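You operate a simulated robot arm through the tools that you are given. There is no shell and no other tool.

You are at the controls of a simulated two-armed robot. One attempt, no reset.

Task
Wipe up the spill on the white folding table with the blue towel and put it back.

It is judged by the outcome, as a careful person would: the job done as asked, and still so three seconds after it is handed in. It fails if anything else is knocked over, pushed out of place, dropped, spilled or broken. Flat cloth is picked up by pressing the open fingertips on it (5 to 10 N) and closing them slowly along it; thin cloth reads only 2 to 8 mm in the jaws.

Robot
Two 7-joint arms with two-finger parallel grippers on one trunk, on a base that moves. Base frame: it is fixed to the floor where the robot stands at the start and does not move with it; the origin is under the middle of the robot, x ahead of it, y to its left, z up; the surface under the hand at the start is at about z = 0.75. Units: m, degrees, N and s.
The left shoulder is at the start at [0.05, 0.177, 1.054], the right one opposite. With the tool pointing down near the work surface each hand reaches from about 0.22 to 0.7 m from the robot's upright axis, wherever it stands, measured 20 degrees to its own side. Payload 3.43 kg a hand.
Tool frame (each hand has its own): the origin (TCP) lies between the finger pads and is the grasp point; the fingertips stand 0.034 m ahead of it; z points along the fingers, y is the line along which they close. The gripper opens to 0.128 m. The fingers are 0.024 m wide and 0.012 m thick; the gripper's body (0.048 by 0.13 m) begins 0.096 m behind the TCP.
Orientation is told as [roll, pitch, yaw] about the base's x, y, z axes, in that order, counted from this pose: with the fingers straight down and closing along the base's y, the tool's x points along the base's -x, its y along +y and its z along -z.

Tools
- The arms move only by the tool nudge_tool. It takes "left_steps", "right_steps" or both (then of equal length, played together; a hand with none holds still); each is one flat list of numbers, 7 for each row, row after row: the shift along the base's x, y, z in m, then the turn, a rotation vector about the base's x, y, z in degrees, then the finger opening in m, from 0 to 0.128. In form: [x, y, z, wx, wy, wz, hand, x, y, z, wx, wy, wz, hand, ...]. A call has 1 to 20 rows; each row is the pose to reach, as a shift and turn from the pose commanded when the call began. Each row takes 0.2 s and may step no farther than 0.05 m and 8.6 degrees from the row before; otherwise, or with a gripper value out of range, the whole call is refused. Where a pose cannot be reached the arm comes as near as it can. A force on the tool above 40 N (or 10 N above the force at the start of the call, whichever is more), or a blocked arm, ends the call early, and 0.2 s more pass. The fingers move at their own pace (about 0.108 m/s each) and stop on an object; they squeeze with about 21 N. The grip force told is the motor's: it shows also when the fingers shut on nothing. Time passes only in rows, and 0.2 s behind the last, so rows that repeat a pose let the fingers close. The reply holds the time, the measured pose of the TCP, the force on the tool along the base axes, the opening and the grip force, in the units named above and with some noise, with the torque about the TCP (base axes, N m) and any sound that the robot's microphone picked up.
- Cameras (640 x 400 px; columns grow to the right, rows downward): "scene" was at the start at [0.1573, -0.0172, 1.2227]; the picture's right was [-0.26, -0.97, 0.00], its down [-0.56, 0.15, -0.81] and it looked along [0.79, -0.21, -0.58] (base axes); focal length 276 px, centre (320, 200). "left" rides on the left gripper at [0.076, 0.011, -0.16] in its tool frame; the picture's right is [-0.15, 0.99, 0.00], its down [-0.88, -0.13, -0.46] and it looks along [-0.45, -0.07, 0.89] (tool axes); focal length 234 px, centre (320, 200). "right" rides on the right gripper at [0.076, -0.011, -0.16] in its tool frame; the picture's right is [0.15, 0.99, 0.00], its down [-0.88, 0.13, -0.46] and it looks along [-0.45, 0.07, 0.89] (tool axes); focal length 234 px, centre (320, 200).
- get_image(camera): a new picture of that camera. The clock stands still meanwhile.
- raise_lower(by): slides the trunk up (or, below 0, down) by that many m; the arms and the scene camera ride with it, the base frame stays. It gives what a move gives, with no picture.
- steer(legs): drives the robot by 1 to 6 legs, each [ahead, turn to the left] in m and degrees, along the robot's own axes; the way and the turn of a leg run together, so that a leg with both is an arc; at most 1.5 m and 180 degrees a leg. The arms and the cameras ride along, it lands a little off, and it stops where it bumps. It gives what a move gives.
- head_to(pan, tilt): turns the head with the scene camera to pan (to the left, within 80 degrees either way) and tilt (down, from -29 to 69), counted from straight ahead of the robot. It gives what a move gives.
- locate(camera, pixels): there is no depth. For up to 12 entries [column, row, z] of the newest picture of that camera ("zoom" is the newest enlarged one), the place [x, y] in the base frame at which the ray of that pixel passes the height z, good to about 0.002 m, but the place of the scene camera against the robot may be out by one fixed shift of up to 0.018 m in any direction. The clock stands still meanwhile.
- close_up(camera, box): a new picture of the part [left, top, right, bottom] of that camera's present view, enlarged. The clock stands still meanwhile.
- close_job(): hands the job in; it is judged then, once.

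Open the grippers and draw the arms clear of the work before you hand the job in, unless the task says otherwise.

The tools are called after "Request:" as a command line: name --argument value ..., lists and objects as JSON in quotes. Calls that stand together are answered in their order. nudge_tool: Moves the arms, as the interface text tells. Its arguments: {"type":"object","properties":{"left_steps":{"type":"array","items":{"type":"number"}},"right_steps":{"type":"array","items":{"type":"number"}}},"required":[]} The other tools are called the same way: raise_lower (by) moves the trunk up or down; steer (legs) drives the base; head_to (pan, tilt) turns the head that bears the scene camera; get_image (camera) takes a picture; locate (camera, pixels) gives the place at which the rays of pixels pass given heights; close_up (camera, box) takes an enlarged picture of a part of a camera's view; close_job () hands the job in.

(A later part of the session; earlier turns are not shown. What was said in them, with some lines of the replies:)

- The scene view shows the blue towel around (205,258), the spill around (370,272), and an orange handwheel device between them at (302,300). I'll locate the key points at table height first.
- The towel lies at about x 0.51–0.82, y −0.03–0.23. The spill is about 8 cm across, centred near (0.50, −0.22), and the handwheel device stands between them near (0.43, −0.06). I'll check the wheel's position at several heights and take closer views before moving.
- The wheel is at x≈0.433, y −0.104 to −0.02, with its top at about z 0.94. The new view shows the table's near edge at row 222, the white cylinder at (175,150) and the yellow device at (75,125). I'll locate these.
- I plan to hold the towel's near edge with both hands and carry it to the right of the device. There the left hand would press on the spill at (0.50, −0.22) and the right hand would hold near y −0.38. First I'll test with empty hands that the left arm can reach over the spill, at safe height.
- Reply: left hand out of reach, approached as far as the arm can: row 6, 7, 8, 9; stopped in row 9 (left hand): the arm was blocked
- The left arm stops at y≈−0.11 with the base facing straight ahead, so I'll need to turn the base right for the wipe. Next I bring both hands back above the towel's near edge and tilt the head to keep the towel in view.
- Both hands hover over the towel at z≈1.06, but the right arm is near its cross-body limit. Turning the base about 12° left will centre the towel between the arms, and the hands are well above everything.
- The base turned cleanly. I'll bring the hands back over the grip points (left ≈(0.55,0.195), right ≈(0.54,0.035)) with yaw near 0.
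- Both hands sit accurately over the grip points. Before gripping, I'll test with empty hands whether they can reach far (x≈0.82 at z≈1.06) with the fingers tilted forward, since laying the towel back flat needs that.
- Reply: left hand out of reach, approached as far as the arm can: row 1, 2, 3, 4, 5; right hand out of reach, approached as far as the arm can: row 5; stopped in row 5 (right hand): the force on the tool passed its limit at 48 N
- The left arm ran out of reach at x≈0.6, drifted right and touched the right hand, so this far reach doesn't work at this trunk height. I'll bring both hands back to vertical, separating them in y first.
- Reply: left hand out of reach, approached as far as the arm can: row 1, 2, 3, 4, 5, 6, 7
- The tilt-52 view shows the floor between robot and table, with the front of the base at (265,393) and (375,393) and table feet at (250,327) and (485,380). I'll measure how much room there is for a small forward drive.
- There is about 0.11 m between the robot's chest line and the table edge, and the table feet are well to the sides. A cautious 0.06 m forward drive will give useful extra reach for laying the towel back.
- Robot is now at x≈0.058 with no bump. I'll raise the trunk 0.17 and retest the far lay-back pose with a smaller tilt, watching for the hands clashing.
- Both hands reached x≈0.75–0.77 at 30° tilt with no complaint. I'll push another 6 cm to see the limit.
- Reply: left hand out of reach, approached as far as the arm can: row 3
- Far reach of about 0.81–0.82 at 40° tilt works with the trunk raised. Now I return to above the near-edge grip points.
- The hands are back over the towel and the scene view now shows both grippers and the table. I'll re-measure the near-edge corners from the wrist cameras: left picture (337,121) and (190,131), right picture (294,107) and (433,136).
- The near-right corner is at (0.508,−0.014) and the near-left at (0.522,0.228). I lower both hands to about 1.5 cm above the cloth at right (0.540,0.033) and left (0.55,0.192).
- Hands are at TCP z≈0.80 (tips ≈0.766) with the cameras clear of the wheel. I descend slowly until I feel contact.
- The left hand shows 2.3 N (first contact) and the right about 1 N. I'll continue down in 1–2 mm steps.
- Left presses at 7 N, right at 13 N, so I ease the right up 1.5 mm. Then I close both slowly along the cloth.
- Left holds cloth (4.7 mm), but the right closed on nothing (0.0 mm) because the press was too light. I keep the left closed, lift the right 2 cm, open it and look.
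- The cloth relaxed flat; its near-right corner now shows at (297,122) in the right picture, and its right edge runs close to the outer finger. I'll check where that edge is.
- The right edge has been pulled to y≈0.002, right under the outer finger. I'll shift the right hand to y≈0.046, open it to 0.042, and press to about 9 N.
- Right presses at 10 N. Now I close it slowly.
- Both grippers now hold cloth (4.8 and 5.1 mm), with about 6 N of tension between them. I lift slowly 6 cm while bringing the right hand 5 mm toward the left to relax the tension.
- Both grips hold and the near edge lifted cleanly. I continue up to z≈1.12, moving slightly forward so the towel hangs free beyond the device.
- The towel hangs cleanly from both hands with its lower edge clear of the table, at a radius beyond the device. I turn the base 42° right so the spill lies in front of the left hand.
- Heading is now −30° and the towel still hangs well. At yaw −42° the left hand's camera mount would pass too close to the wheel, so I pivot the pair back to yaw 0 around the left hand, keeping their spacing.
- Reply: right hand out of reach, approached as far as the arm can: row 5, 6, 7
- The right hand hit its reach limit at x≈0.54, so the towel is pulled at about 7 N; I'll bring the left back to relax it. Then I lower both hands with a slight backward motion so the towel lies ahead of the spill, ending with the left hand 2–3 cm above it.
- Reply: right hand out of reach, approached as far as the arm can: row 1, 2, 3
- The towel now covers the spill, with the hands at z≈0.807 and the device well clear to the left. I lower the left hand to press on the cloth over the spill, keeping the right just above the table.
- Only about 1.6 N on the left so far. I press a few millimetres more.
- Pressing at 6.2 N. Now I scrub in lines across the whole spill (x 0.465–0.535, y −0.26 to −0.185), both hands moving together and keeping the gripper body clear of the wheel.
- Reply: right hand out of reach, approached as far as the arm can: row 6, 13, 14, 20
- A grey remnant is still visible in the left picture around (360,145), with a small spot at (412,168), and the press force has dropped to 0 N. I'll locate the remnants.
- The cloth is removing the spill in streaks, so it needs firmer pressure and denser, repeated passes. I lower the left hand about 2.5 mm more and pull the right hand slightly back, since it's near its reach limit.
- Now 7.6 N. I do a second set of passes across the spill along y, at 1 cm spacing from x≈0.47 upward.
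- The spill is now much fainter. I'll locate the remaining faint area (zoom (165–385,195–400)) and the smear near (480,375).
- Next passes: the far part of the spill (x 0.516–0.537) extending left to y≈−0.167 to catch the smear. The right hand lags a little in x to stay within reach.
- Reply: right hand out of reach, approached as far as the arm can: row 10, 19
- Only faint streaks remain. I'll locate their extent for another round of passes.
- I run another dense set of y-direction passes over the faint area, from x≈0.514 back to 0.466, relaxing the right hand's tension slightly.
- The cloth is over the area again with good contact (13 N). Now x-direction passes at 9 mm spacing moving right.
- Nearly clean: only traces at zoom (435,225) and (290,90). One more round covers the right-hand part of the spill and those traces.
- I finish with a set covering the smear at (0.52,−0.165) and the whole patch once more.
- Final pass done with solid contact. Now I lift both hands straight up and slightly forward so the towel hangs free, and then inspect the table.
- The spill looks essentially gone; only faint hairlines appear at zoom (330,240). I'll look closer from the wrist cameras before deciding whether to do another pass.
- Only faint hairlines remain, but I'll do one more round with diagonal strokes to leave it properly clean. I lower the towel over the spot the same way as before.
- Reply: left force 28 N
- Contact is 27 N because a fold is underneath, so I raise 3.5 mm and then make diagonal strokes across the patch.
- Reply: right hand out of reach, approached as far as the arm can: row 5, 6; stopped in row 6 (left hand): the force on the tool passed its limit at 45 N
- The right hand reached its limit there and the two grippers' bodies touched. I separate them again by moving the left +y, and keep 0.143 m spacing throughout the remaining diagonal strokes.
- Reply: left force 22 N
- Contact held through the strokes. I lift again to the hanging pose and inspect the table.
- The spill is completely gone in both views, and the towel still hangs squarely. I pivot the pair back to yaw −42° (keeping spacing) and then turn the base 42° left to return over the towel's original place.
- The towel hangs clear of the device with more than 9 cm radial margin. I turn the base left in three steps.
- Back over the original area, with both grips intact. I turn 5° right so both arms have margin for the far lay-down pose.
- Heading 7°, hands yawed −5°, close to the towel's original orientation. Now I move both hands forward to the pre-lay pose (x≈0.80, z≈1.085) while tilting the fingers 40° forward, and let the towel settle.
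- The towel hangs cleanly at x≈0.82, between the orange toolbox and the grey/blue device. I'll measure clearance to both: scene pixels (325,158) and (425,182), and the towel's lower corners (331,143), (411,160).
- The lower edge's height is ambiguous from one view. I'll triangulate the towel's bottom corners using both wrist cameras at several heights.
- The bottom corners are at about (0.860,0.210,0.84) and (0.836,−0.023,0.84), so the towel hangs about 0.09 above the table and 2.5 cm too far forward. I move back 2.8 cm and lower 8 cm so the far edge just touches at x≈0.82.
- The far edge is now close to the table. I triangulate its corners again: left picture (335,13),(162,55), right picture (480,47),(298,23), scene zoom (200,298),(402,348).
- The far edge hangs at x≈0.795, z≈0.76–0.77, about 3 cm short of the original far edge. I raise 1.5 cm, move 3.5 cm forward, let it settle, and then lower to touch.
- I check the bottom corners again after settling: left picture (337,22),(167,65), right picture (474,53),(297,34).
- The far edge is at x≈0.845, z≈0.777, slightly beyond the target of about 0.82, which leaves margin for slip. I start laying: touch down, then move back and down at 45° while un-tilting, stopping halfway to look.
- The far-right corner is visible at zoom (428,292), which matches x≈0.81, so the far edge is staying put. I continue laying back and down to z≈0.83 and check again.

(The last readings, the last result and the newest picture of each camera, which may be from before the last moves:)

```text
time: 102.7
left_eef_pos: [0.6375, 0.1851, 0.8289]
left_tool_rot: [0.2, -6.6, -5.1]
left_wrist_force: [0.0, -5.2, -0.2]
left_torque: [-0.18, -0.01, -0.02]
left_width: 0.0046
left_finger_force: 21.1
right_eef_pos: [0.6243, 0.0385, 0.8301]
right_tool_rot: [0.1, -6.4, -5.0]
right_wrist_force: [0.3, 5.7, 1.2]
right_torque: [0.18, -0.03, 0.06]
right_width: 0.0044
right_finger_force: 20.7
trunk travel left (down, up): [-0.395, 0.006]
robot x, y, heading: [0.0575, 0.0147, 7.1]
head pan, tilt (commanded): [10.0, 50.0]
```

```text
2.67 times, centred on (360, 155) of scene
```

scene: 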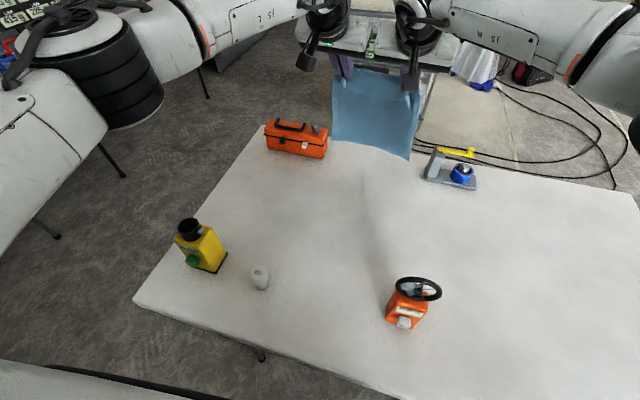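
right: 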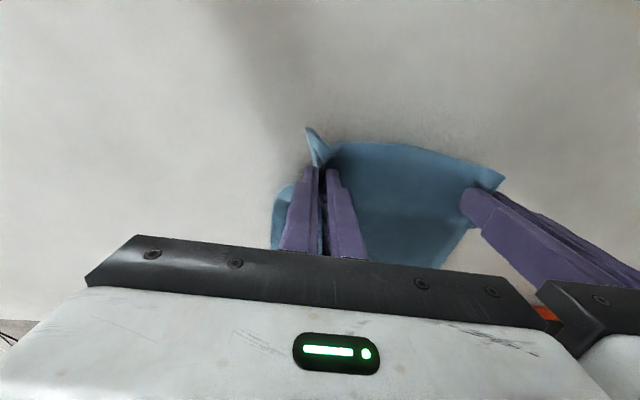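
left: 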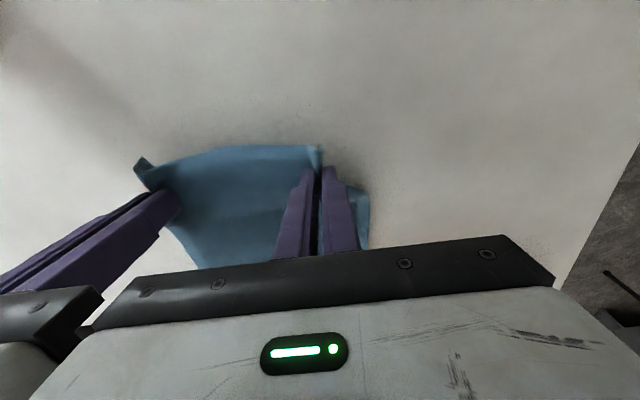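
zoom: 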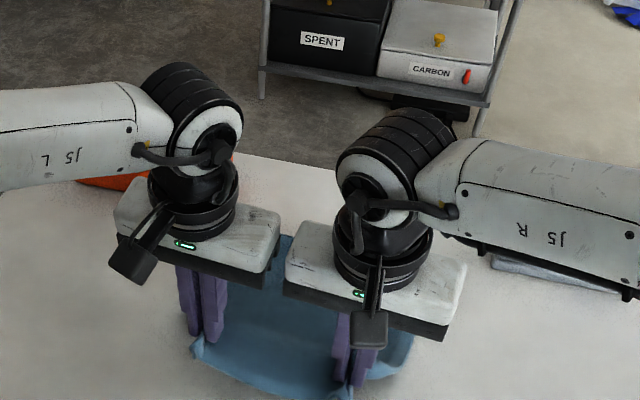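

The cloth is laid ahead and visible between the grippers. I finish lowering to z≈0.794 and look at where the edges are.

Request:
nudge_tool --left_steps '[-0.0162, 0.001, -0.0175, 0.29, 3.32, 0, 0, -0.032, 0.002, -0.034, 0.58, 6.64, 0, 0, -0.032, 0.002, -0.034, 0.58, 6.64, 0, 0]' --right_steps '[-0.0162, 0.001, -0.0175, 0.29, 3.32, 0, 0, -0.032, 0.003, -0.035, 0.58, 6.64, 0, 0, -0.032, 0.003, -0.035, 0.58, 6.64, 0, 0]'

Request:
head_to --pan 0 --tilt 42

Request:
get_image --camera "scene"

Request:
get_image --camera "left"

Request:
get_image --camera "right"

```text
time: 103.5
left_eef_pos: [0.604, 0.1864, 0.7962]
left_tool_rot: [0.1, 0.1, -5.1]
left_wrist_force: [-0.3, -4.9, 0.0]
left_torque: [-0.15, 0.02, 0.02]
left_width: 0.0049
left_finger_force: 21.4
right_eef_pos: [0.5923, 0.0422, 0.7936]
right_tool_rot: [0.2, 0.2, -5.0]
right_wrist_force: [0.9, 4.3, -0.4]
right_torque: [0.15, -0.01, 0.04]
right_width: 0.0043
right_finger_force: 20.9
trunk travel left (down, up): [-0.395, 0.006]
robot x, y, heading: [0.0586, 0.0106, 7.3]
head pan, tilt (commanded): [10.0, 50.0]
```

```text
time: 104.3
left_eef_pos: [0.6055, 0.1863, 0.7962]
left_tool_rot: [0.0, 0.0, -5.2]
left_wrist_force: [-1.3, -3.4, 0.0]
left_torque: [-0.1, 0.03, 0.02]
left_width: 0.0048
left_finger_force: 21.3
right_eef_pos: [0.592, 0.043, 0.7947]
right_tool_rot: [0.2, 0.0, -5.0]
right_wrist_force: [0.8, 4.5, -0.6]
right_torque: [0.11, -0.02, 0.0]
right_width: 0.0045
right_finger_force: 20.8
trunk travel left (down, up): [-0.395, 0.006]
robot x, y, heading: [0.0614, 0.0105, 6.9]
head pan, tilt (commanded): [0.0, 42.0]
```

```text
taken
```

scene: 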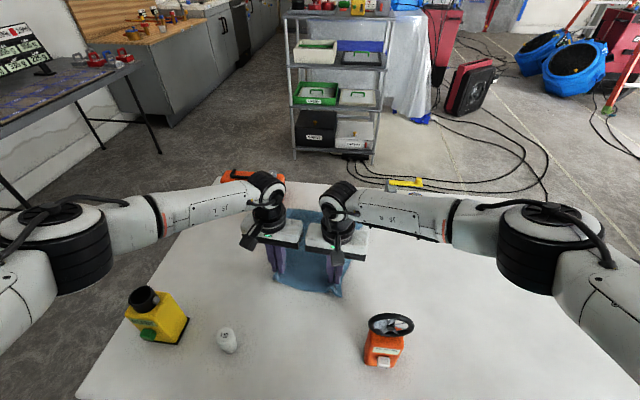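

```text
taken
```

left: 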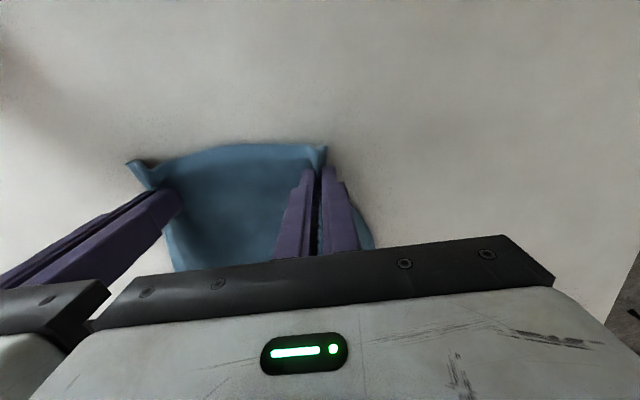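

```text
taken
```

right: 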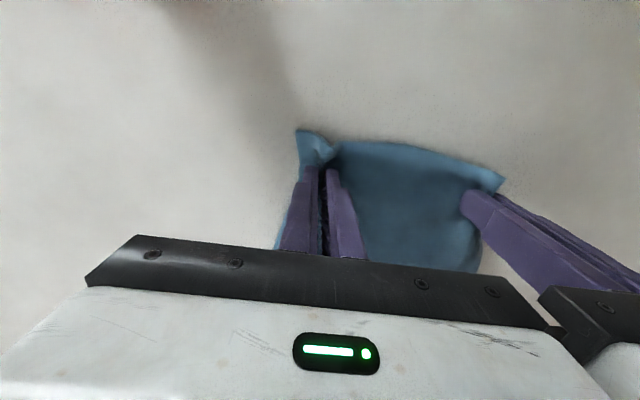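

Now I check the near edge from the wrist pictures and look for the far edge in a close-up of the scene.

Request:
locate --camera "left" --pixels '[[125, 162, 0.76], [327, 148, 0.76], [230, 145, 0.76]]'

Request:
locate --camera "right" --pixels '[[297, 130, 0.76], [503, 180, 0.76], [400, 145, 0.76]]'

Request:
close_up --camera "scene" --box '[220, 160, 420, 310]'

```text
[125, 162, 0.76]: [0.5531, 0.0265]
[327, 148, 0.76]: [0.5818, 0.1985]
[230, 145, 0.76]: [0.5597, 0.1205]
```

```text
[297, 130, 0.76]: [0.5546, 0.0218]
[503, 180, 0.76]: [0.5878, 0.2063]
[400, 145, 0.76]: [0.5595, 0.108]
```

```text
2.67 times, centred on (320, 235) of scene
```

zoom: 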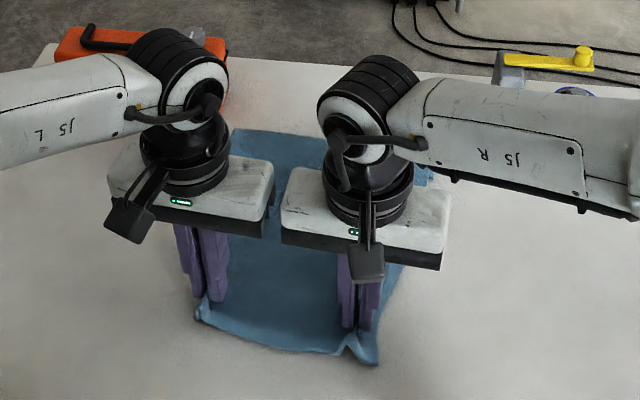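

The far edge is visible in the zoom from about (235,130) to (432,172). I'll locate it.

Request:
locate --camera "zoom" --pixels '[[235, 129, 0.755], [320, 137, 0.755], [433, 170, 0.755], [432, 182, 0.755], [378, 363, 0.755], [198, 318, 0.755]]'

```text
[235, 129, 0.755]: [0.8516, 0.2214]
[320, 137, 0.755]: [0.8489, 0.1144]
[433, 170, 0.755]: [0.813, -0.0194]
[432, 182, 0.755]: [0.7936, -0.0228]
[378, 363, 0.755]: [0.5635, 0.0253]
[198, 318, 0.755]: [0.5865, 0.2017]
```

The far edge lies at x≈0.80–0.84, which matches the original (0.81–0.83). The near edge is about 3.5 cm short because of slack, so I pull both hands gently back 3.3 cm at this low height to flatten it.

Request:
nudge_tool --left_steps '[-0.008, 0, -0.001, 0, 0, 1, 0, -0.016, 0, -0.002, 0, 0, 2, 0, -0.025, 0, -0.003, 0, 0, 2, 0, -0.033, 0, -0.003, 0, 0, 2, 0, -0.033, 0, -0.003, 0, 0, 2, 0]' --right_steps '[-0.008, -0.001, 0, 0, 0, 1, 0, -0.016, -0.002, -0.001, 0, 0, 2, 0, -0.025, -0.002, -0.002, 0, 0, 2, 0, -0.033, -0.002, -0.002, 0, 0, 2, 0, -0.033, -0.002, -0.002, 0, 0, 2, 0]'

Request:
close_up --camera "scene" --box '[220, 160, 420, 310]'

Request:
get_image --camera "left"

Request:
get_image --camera "right"

```text
time: 105.5
left_eef_pos: [0.5723, 0.187, 0.7933]
left_tool_rot: [0.0, 0.1, -3.2]
left_wrist_force: [-0.2, -6.9, 0.3]
left_torque: [-0.26, 0.02, -0.06]
left_width: 0.0047
left_finger_force: 20.8
right_eef_pos: [0.5591, 0.0408, 0.7935]
right_tool_rot: [0.2, 0.1, -3.0]
right_wrist_force: [0.6, 7.3, 0.3]
right_torque: [0.27, -0.05, -0.01]
right_width: 0.0048
right_finger_force: 20.5
trunk travel left (down, up): [-0.395, 0.006]
robot x, y, heading: [0.0588, 0.0121, 7.0]
head pan, tilt (commanded): [0.0, 42.0]
```

```text
2.67 times, centred on (320, 235) of scene
```

zoom: 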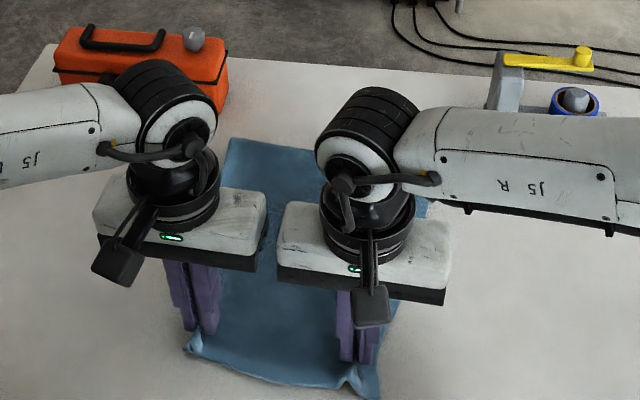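

```text
taken
```

left: 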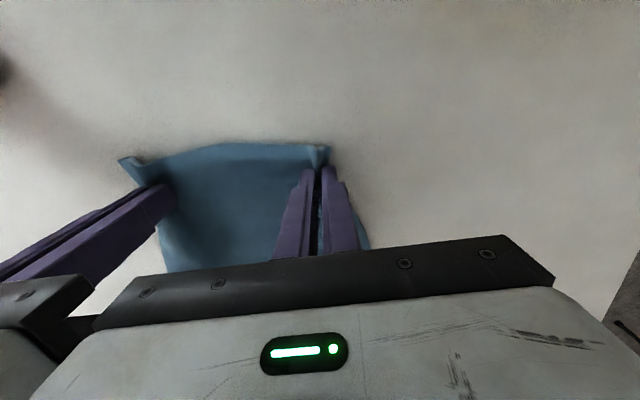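

```text
taken
```

right: 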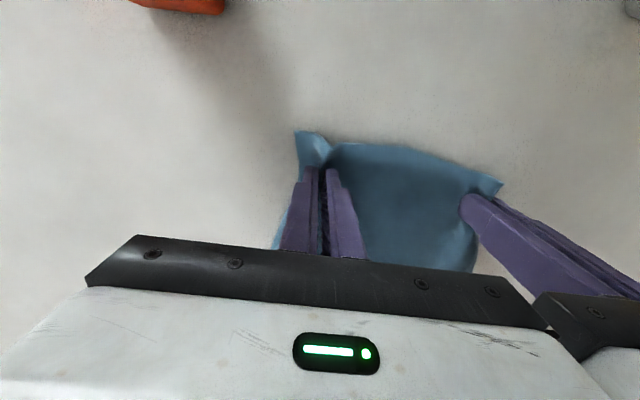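

I re-measure the far edge (zoom (230,138), (310,150), (428,200)) and the near corners after the pull.

Request:
locate --camera "zoom" --pixels '[[230, 138, 0.755], [310, 149, 0.755], [429, 198, 0.755], [428, 215, 0.755], [378, 397, 0.755], [187, 345, 0.755]]'

Request:
locate --camera "left" --pixels '[[118, 160, 0.76], [330, 148, 0.76], [230, 144, 0.755]]'

Request:
locate --camera "right" --pixels '[[296, 131, 0.76], [503, 184, 0.76], [400, 147, 0.755]]'

```text
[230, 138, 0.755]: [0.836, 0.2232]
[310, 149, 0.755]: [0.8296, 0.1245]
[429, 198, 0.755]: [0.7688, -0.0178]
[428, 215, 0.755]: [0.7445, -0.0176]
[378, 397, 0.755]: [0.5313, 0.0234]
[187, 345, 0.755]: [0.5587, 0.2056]
```

```text
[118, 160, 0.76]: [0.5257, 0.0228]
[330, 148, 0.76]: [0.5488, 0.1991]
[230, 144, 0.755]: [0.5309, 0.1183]
```

```text
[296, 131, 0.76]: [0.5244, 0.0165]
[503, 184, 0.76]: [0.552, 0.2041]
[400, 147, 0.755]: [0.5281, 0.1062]
```

The near edge is now at x≈0.525–0.55 and the far edge at about 0.82, close to the original. I lower until lightly pressing, then open both grippers slowly so the fingers spread the gathers back out.

Request:
nudge_tool --left_steps '[0, 0, -0.002, 0, 0, 0, 0, 0, 0, -0.004, 0, 0, 0, 0, 0, 0, -0.006, 0, 0, 0, 0]' --right_steps '[0, 0, -0.002, 0, 0, 0, 0, 0, 0, -0.004, 0, 0, 0, 0, 0, 0, -0.006, 0, 0, 0, 0]'

```text
time: 106.3
left_eef_pos: [0.5718, 0.1867, 0.7871]
left_tool_rot: [-0.1, -0.1, -3.1]
left_wrist_force: [-0.6, -6.2, 1.4]
left_torque: [-0.23, -0.01, -0.09]
left_width: 0.0049
left_finger_force: 20.8
right_eef_pos: [0.5608, 0.0412, 0.7875]
right_tool_rot: [0.2, 0.1, -2.9]
right_wrist_force: [-1.3, 6.6, 6.8]
right_torque: [0.22, 0.04, 0.01]
right_width: 0.0046
right_finger_force: 20.9
trunk travel left (down, up): [-0.395, 0.006]
robot x, y, heading: [0.0571, 0.0122, 6.8]
head pan, tilt (commanded): [0.0, 42.0]
```

Right presses at 6.8 N, left at 1.4 N. I lower the left 1 mm more and open both slowly to 0.046.

Request:
nudge_tool --left_steps '[0, 0, -0.001, 0, 0, 0, 0.004, 0, 0, -0.001, 0, 0, 0, 0.008, 0, 0, -0.001, 0, 0, 0, 0.012, 0, 0, -0.001, 0, 0, 0, 0.016, 0, 0, -0.001, 0, 0, 0, 0.02, 0, 0, -0.001, 0, 0, 0, 0.025, 0, 0, -0.001, 0, 0, 0, 0.03, 0, 0, -0.001, 0, 0, 0, 0.035, 0, 0, -0.001, 0, 0, 0, 0.04, 0, 0, -0.001, 0, 0, 0, 0.046, 0, 0, -0.001, 0, 0, 0, 0.046]' --right_steps '[0, 0, 0, 0, 0, 0, 0.004, 0, 0, 0, 0, 0, 0, 0.008, 0, 0, 0, 0, 0, 0, 0.012, 0, 0, 0, 0, 0, 0, 0.016, 0, 0, 0, 0, 0, 0, 0.02, 0, 0, 0, 0, 0, 0, 0.025, 0, 0, 0, 0, 0, 0, 0.03, 0, 0, 0, 0, 0, 0, 0.035, 0, 0, 0, 0, 0, 0, 0.04, 0, 0, 0, 0, 0, 0, 0.046, 0, 0, 0, 0, 0, 0, 0.046]'

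Request:
get_image --camera "left"

Request:
get_image --camera "right"

Request:
close_up --camera "scene" --box '[220, 160, 420, 310]'

```text
time: 108.7
left_eef_pos: [0.5725, 0.1861, 0.7865]
left_tool_rot: [0.1, -0.1, -3.0]
left_wrist_force: [-0.7, 1.4, 7.6]
left_torque: [-0.06, 0.01, 0.02]
left_width: 0.0443
left_finger_force: 0.0
right_eef_pos: [0.5594, 0.0408, 0.7876]
right_tool_rot: [0.2, 0.1, -3.0]
right_wrist_force: [-0.4, 2.1, 7.0]
right_torque: [-0.02, -0.04, 0.01]
right_width: 0.0425
right_finger_force: 0.1
trunk travel left (down, up): [-0.395, 0.006]
robot x, y, heading: [0.0587, 0.0132, 6.9]
head pan, tilt (commanded): [0.0, 42.0]
```

```text
taken
```

left: 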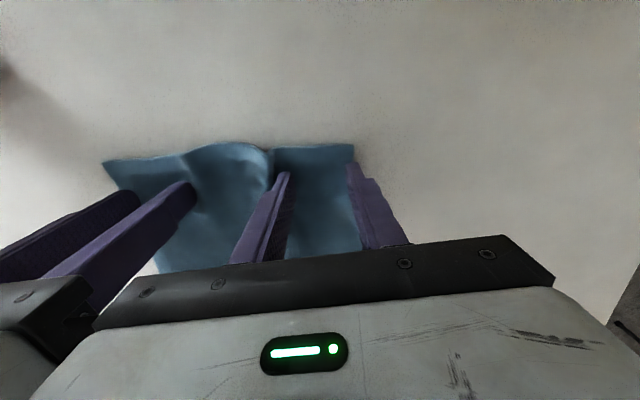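

```text
taken
```

right: 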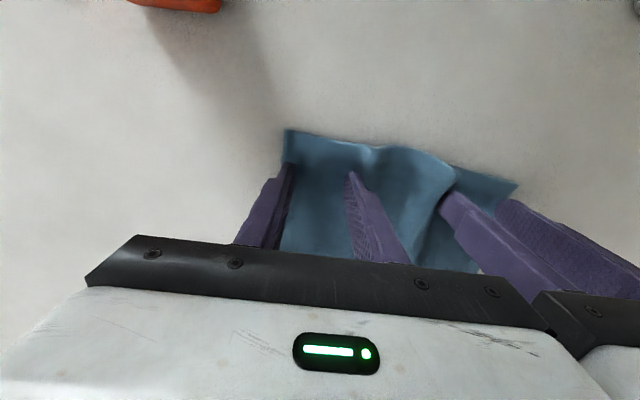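

```text
2.67 times, centred on (320, 235) of scene
```

zoom: 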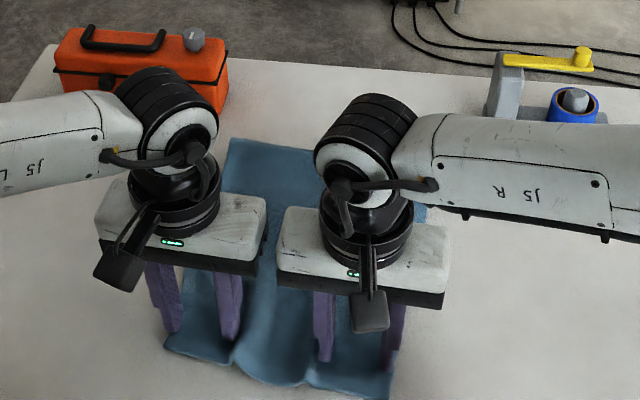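

The gathers opened out, leaving a soft wrinkle in the middle. I check the near corners: left picture (353,145) and (104,162).

Request:
locate --camera "left" --pixels '[[353, 145, 0.755], [104, 162, 0.755], [230, 143, 0.76]]'

Request:
locate --camera "right" --pixels '[[286, 130, 0.755], [516, 185, 0.755], [410, 147, 0.76]]'

```text
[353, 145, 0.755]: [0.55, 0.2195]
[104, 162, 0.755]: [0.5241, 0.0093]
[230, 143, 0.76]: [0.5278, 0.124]
```

```text
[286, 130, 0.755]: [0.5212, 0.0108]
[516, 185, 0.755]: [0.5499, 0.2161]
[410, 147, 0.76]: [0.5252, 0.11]
```

The near edge is 0.208 wide against the original 0.242. While still pressing (about 7 N), I drag the left hand back-left and the right hand back-right to spread the near edge and take out the wrinkle.

Request:
nudge_tool --left_steps '[-0.005, 0.004, -0.0005, 0, 0, 0, 0.046, -0.01, 0.008, -0.0005, 0, 0, 0, 0.046, -0.015, 0.011, -0.0005, 0, 0, 0, 0.046, -0.02, 0.014, -0.0005, 0, 0, 0, 0.046, -0.02, 0.014, -0.0005, 0, 0, 0, 0.046]' --right_steps '[-0.003, -0.006, -0.0005, 0, 0, 0, 0.046, -0.006, -0.012, -0.0005, 0, 0, 0, 0.046, -0.009, -0.018, -0.0005, 0, 0, 0, 0.046, -0.012, -0.024, -0.0005, 0, 0, 0, 0.046, -0.012, -0.024, -0.0005, 0, 0, 0, 0.046]'

Request:
get_image --camera "left"

Request:
get_image --camera "right"

Request:
close_up --camera "scene" --box '[220, 160, 420, 310]'

```text
time: 109.9
left_eef_pos: [0.5514, 0.2009, 0.7876]
left_tool_rot: [-0.1, -0.1, -3.1]
left_wrist_force: [2.2, -6.3, 7.8]
left_torque: [-0.31, -0.1, 0.06]
left_width: 0.0464
left_finger_force: 0.1
right_eef_pos: [0.5471, 0.0186, 0.7882]
right_tool_rot: [0.3, 0.1, -2.9]
right_wrist_force: [0.6, 8.6, 10.0]
right_torque: [0.22, -0.01, 0.01]
right_width: 0.0442
right_finger_force: 0.1
trunk travel left (down, up): [-0.395, 0.006]
robot x, y, heading: [0.0608, 0.0147, 7.1]
head pan, tilt (commanded): [0.0, 42.0]
```

```text
taken
```

left: 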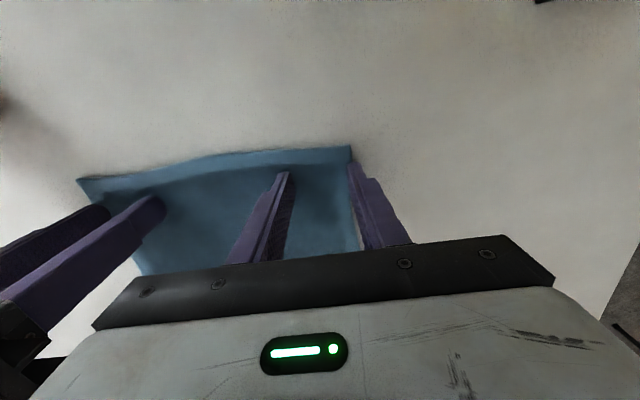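

```text
taken
```

right: 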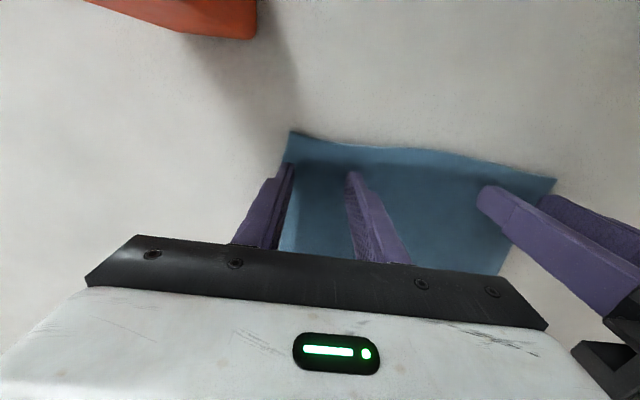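

```text
2.67 times, centred on (320, 235) of scene
```

zoom: 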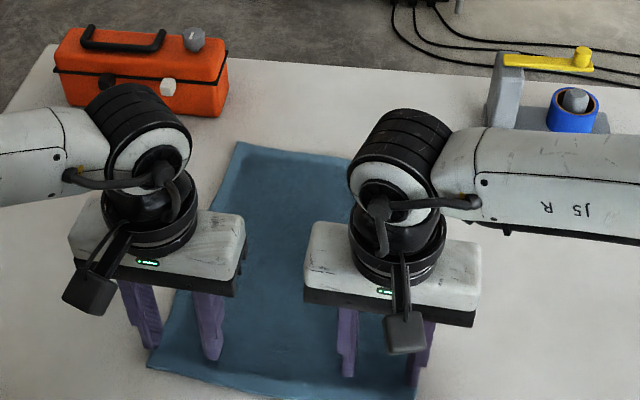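

The towel is spread out flat. I lift both hands straight up, slowly at first.

Request:
nudge_tool --left_steps '[0, 0, 0.01, 0, 0, 0, 0.046, 0, 0, 0.03, 0, 0, 0, 0.046, 0, 0, 0.06, 0, 0, 0, 0.046, 0, 0, 0.1, 0, 0, 0, 0.046, 0, 0, 0.14, 0, 0, 0, 0.046, 0, 0, 0.18, 0, 0, 0, 0.046, 0, 0.01, 0.22, 0, 0, 0, 0.046, 0, 0.02, 0.26, 0, 0, 0, 0.046]' --right_steps '[0, 0, 0.01, 0, 0, 0, 0.046, 0, 0, 0.03, 0, 0, 0, 0.046, 0, 0, 0.06, 0, 0, 0, 0.046, 0, 0, 0.1, 0, 0, 0, 0.046, 0, 0, 0.14, 0, 0, 0, 0.046, 0, 0, 0.18, 0, 0, 0, 0.046, 0, -0.01, 0.22, 0, 0, 0, 0.046, 0, -0.02, 0.26, 0, 0, 0, 0.046]'

Request:
head_to --pan -5 --tilt 55

Request:
get_image --camera "scene"

Request:
get_image --camera "left"

Request:
get_image --camera "right"

```text
time: 111.7
left_eef_pos: [0.5525, 0.2214, 1.0475]
left_tool_rot: [0.1, -0.1, -3.1]
left_wrist_force: [-0.7, -0.3, 0.4]
left_torque: [0.0, 0.0, 0.02]
left_width: 0.0462
left_finger_force: 0.0
right_eef_pos: [0.5476, -0.0036, 1.0486]
right_tool_rot: [0.1, 0.2, -3.0]
right_wrist_force: [-0.6, -0.6, 0.6]
right_torque: [-0.01, -0.01, 0.03]
right_width: 0.0459
right_finger_force: 0.1
trunk travel left (down, up): [-0.395, 0.006]
robot x, y, heading: [0.0603, 0.0129, 6.8]
head pan, tilt (commanded): [0.0, 42.0]
```

```text
time: 112.4
left_eef_pos: [0.5538, 0.2211, 1.0465]
left_tool_rot: [0.2, 0.0, -3.0]
left_wrist_force: [-0.1, 0.8, -0.3]
left_torque: [0.03, -0.01, 0.0]
left_width: 0.046
left_finger_force: 0.1
right_eef_pos: [0.5477, -0.0018, 1.0468]
right_tool_rot: [0.3, 0.1, -3.0]
right_wrist_force: [0.5, -0.5, -0.7]
right_torque: [0.02, 0.02, 0.04]
right_width: 0.0461
right_finger_force: 0.1
trunk travel left (down, up): [-0.395, 0.006]
robot x, y, heading: [0.0571, 0.0127, 6.8]
head pan, tilt (commanded): [-5.0, 55.0]
```

```text
taken
```

scene: 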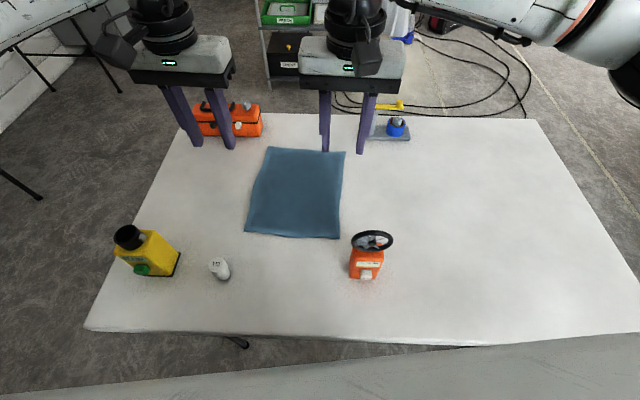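

```text
taken
```

left: 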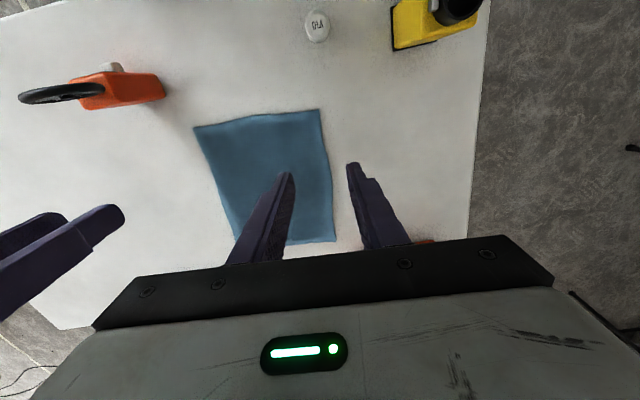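

```text
taken
```

right: 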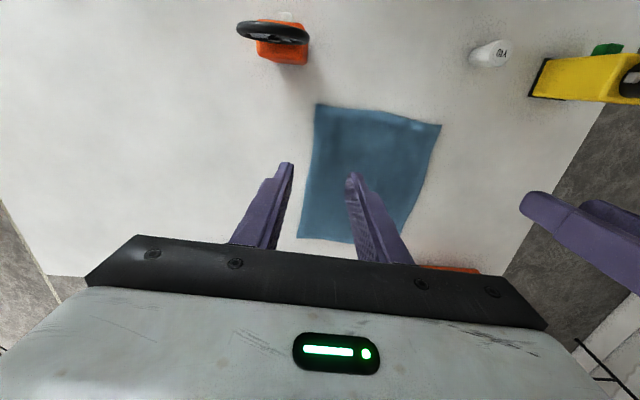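

The towel lies flat and the table is clean. I measure its corners against the original position.

Request:
locate --camera "scene" --pixels '[[245, 230, 0.75], [340, 238, 0.75], [344, 154, 0.75], [268, 148, 0.75]]'

Request:
locate --camera "left" --pixels '[[319, 109, 0.75], [194, 128, 0.75], [336, 240, 0.75]]'

Request:
locate --camera "right" --pixels '[[317, 105, 0.75], [441, 126, 0.75], [298, 236, 0.75]]'

Request:
close_up --camera "scene" --box '[200, 120, 520, 320]'

```text
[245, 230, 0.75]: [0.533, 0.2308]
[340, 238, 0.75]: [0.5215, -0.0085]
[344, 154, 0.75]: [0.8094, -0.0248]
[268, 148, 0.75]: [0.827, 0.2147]
```

```text
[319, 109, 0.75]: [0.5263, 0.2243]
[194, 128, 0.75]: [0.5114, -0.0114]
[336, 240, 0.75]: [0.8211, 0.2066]
```

```text
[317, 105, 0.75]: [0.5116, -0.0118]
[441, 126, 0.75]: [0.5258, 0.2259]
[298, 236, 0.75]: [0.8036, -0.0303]
```

```text
2.00 times, centred on (360, 220) of scene
```

zoom: 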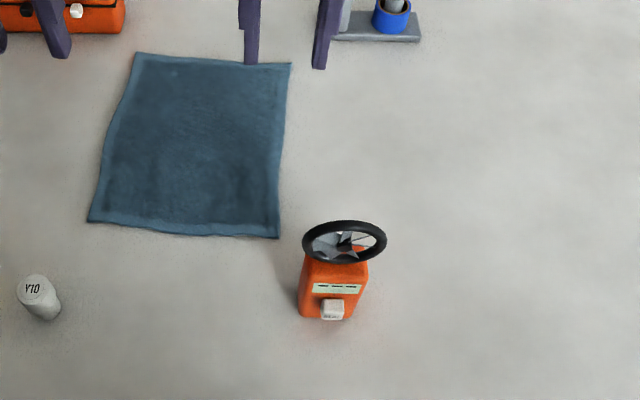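

All four corners are within about 1 cm of the original. I take a close look at the wiped area and open the grippers while drawing the arms up, back and apart.

Request:
close_up --camera "scene" --box '[380, 200, 476, 260]'

Request:
nudge_tool --left_steps '[-0.02, 0.02, 0.02, 0, 0, 0, 0.07, -0.04, 0.04, 0.04, 0, 0, 0, 0.1, -0.06, 0.06, 0.06, 0, 0, 0, 0.12, -0.08, 0.08, 0.06, 0, 0, 0, 0.12, -0.1, 0.1, 0.06, 0, 0, 0, 0.12, -0.12, 0.11, 0.06, 0, 0, 0, 0.12]' --right_steps '[-0.01, -0.03, 0.02, 0, 0, 0, 0.07, -0.02, -0.07, 0.04, 0, 0, 0, 0.1, -0.04, -0.11, 0.06, 0, 0, 0, 0.12, -0.06, -0.15, 0.06, 0, 0, 0, 0.12, -0.08, -0.19, 0.06, 0, 0, 0, 0.12, -0.1, -0.23, 0.06, 0, 0, 0, 0.12]'

Request:
get_image --camera "scene"

Request:
get_image --camera "right"

```text
6.67 times, centred on (428, 230) of scene
```

zoom: 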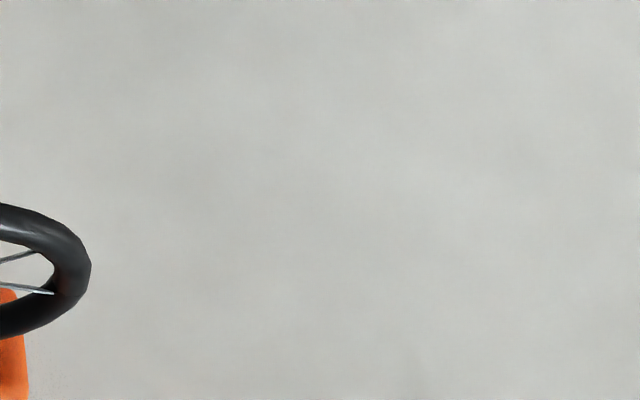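

```text
time: 113.8
left_eef_pos: [0.4313, 0.331, 1.1053]
left_tool_rot: [0.1, -0.1, -3.1]
left_wrist_force: [-0.7, -0.2, -0.8]
left_torque: [0.0, -0.03, -0.01]
left_width: 0.12
left_finger_force: 0.1
right_eef_pos: [0.4471, -0.2353, 1.1071]
right_tool_rot: [0.2, 0.1, -2.9]
right_wrist_force: [-0.1, -1.0, 0.0]
right_torque: [0.02, 0.03, -0.02]
right_width: 0.1201
right_finger_force: 0.0
trunk travel left (down, up): [-0.395, 0.006]
robot x, y, heading: [0.0577, 0.0111, 7.2]
head pan, tilt (commanded): [-5.0, 55.0]
```

```text
taken
```

scene: 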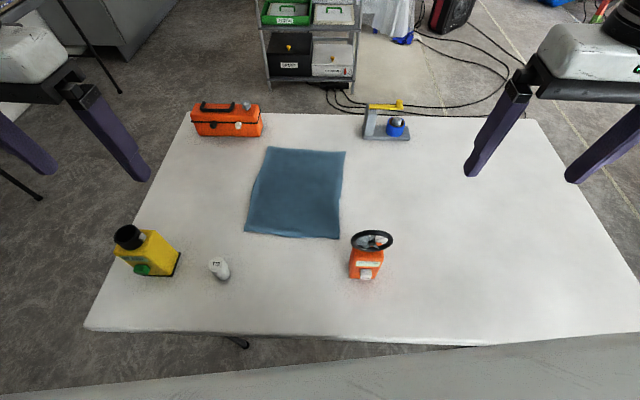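

```text
taken
```

right: 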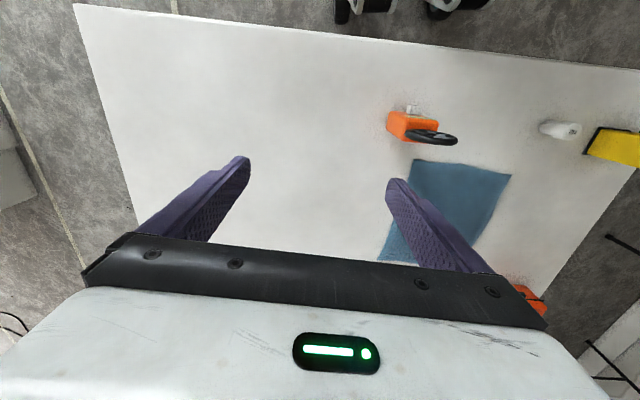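

The wiped area is spotless, the towel is flat in its place, and every object stands upright. As a last check, I compare the device and cylinder base positions with their originals.

Request:
locate --camera "scene" --pixels '[[365, 279, 0.75], [222, 279, 0.75], [178, 271, 0.75], [263, 135, 0.75], [363, 139, 0.75]]'

Request:
locate --camera "right" --pixels '[[388, 130, 0.75], [393, 111, 0.75]]'

```text
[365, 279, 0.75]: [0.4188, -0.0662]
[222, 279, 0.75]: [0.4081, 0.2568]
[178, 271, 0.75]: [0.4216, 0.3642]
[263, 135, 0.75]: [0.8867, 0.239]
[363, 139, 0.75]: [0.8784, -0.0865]
```

```text
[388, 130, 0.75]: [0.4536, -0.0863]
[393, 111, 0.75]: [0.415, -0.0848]
```

Everything is where it started: the device's right face is at y≈−0.086, the cylinder near (0.41,0.26), and the toolbox and grey device are unchanged. The spill is wiped up, the towel is back in place, and both grippers are open and clear, so I hand the job in.

Request:
close_job

```text
The job is handed in.
```

The spill on the white table is wiped up, and the blue towel is back where it was, lying flat. I've handed the job in.

- **Spill:** it took several rounds of wiping. A close-up of the spot afterwards showed no trace left.
- **Towel:** all four corners are within about 1 cm of where they started.
- **Other objects:** they all stand upright in the camera views. Those I measured (the handwheel device, cylinder, toolbox, and yellow and grey devices) are where they began. The two grippers bumped each other twice, but neither touched anything else.
- **Robot:** both grippers are open and pulled clear of the table. The base ended about 6 cm closer to the table than at the start and turned about 7° left, with the trunk 17 cm higher.
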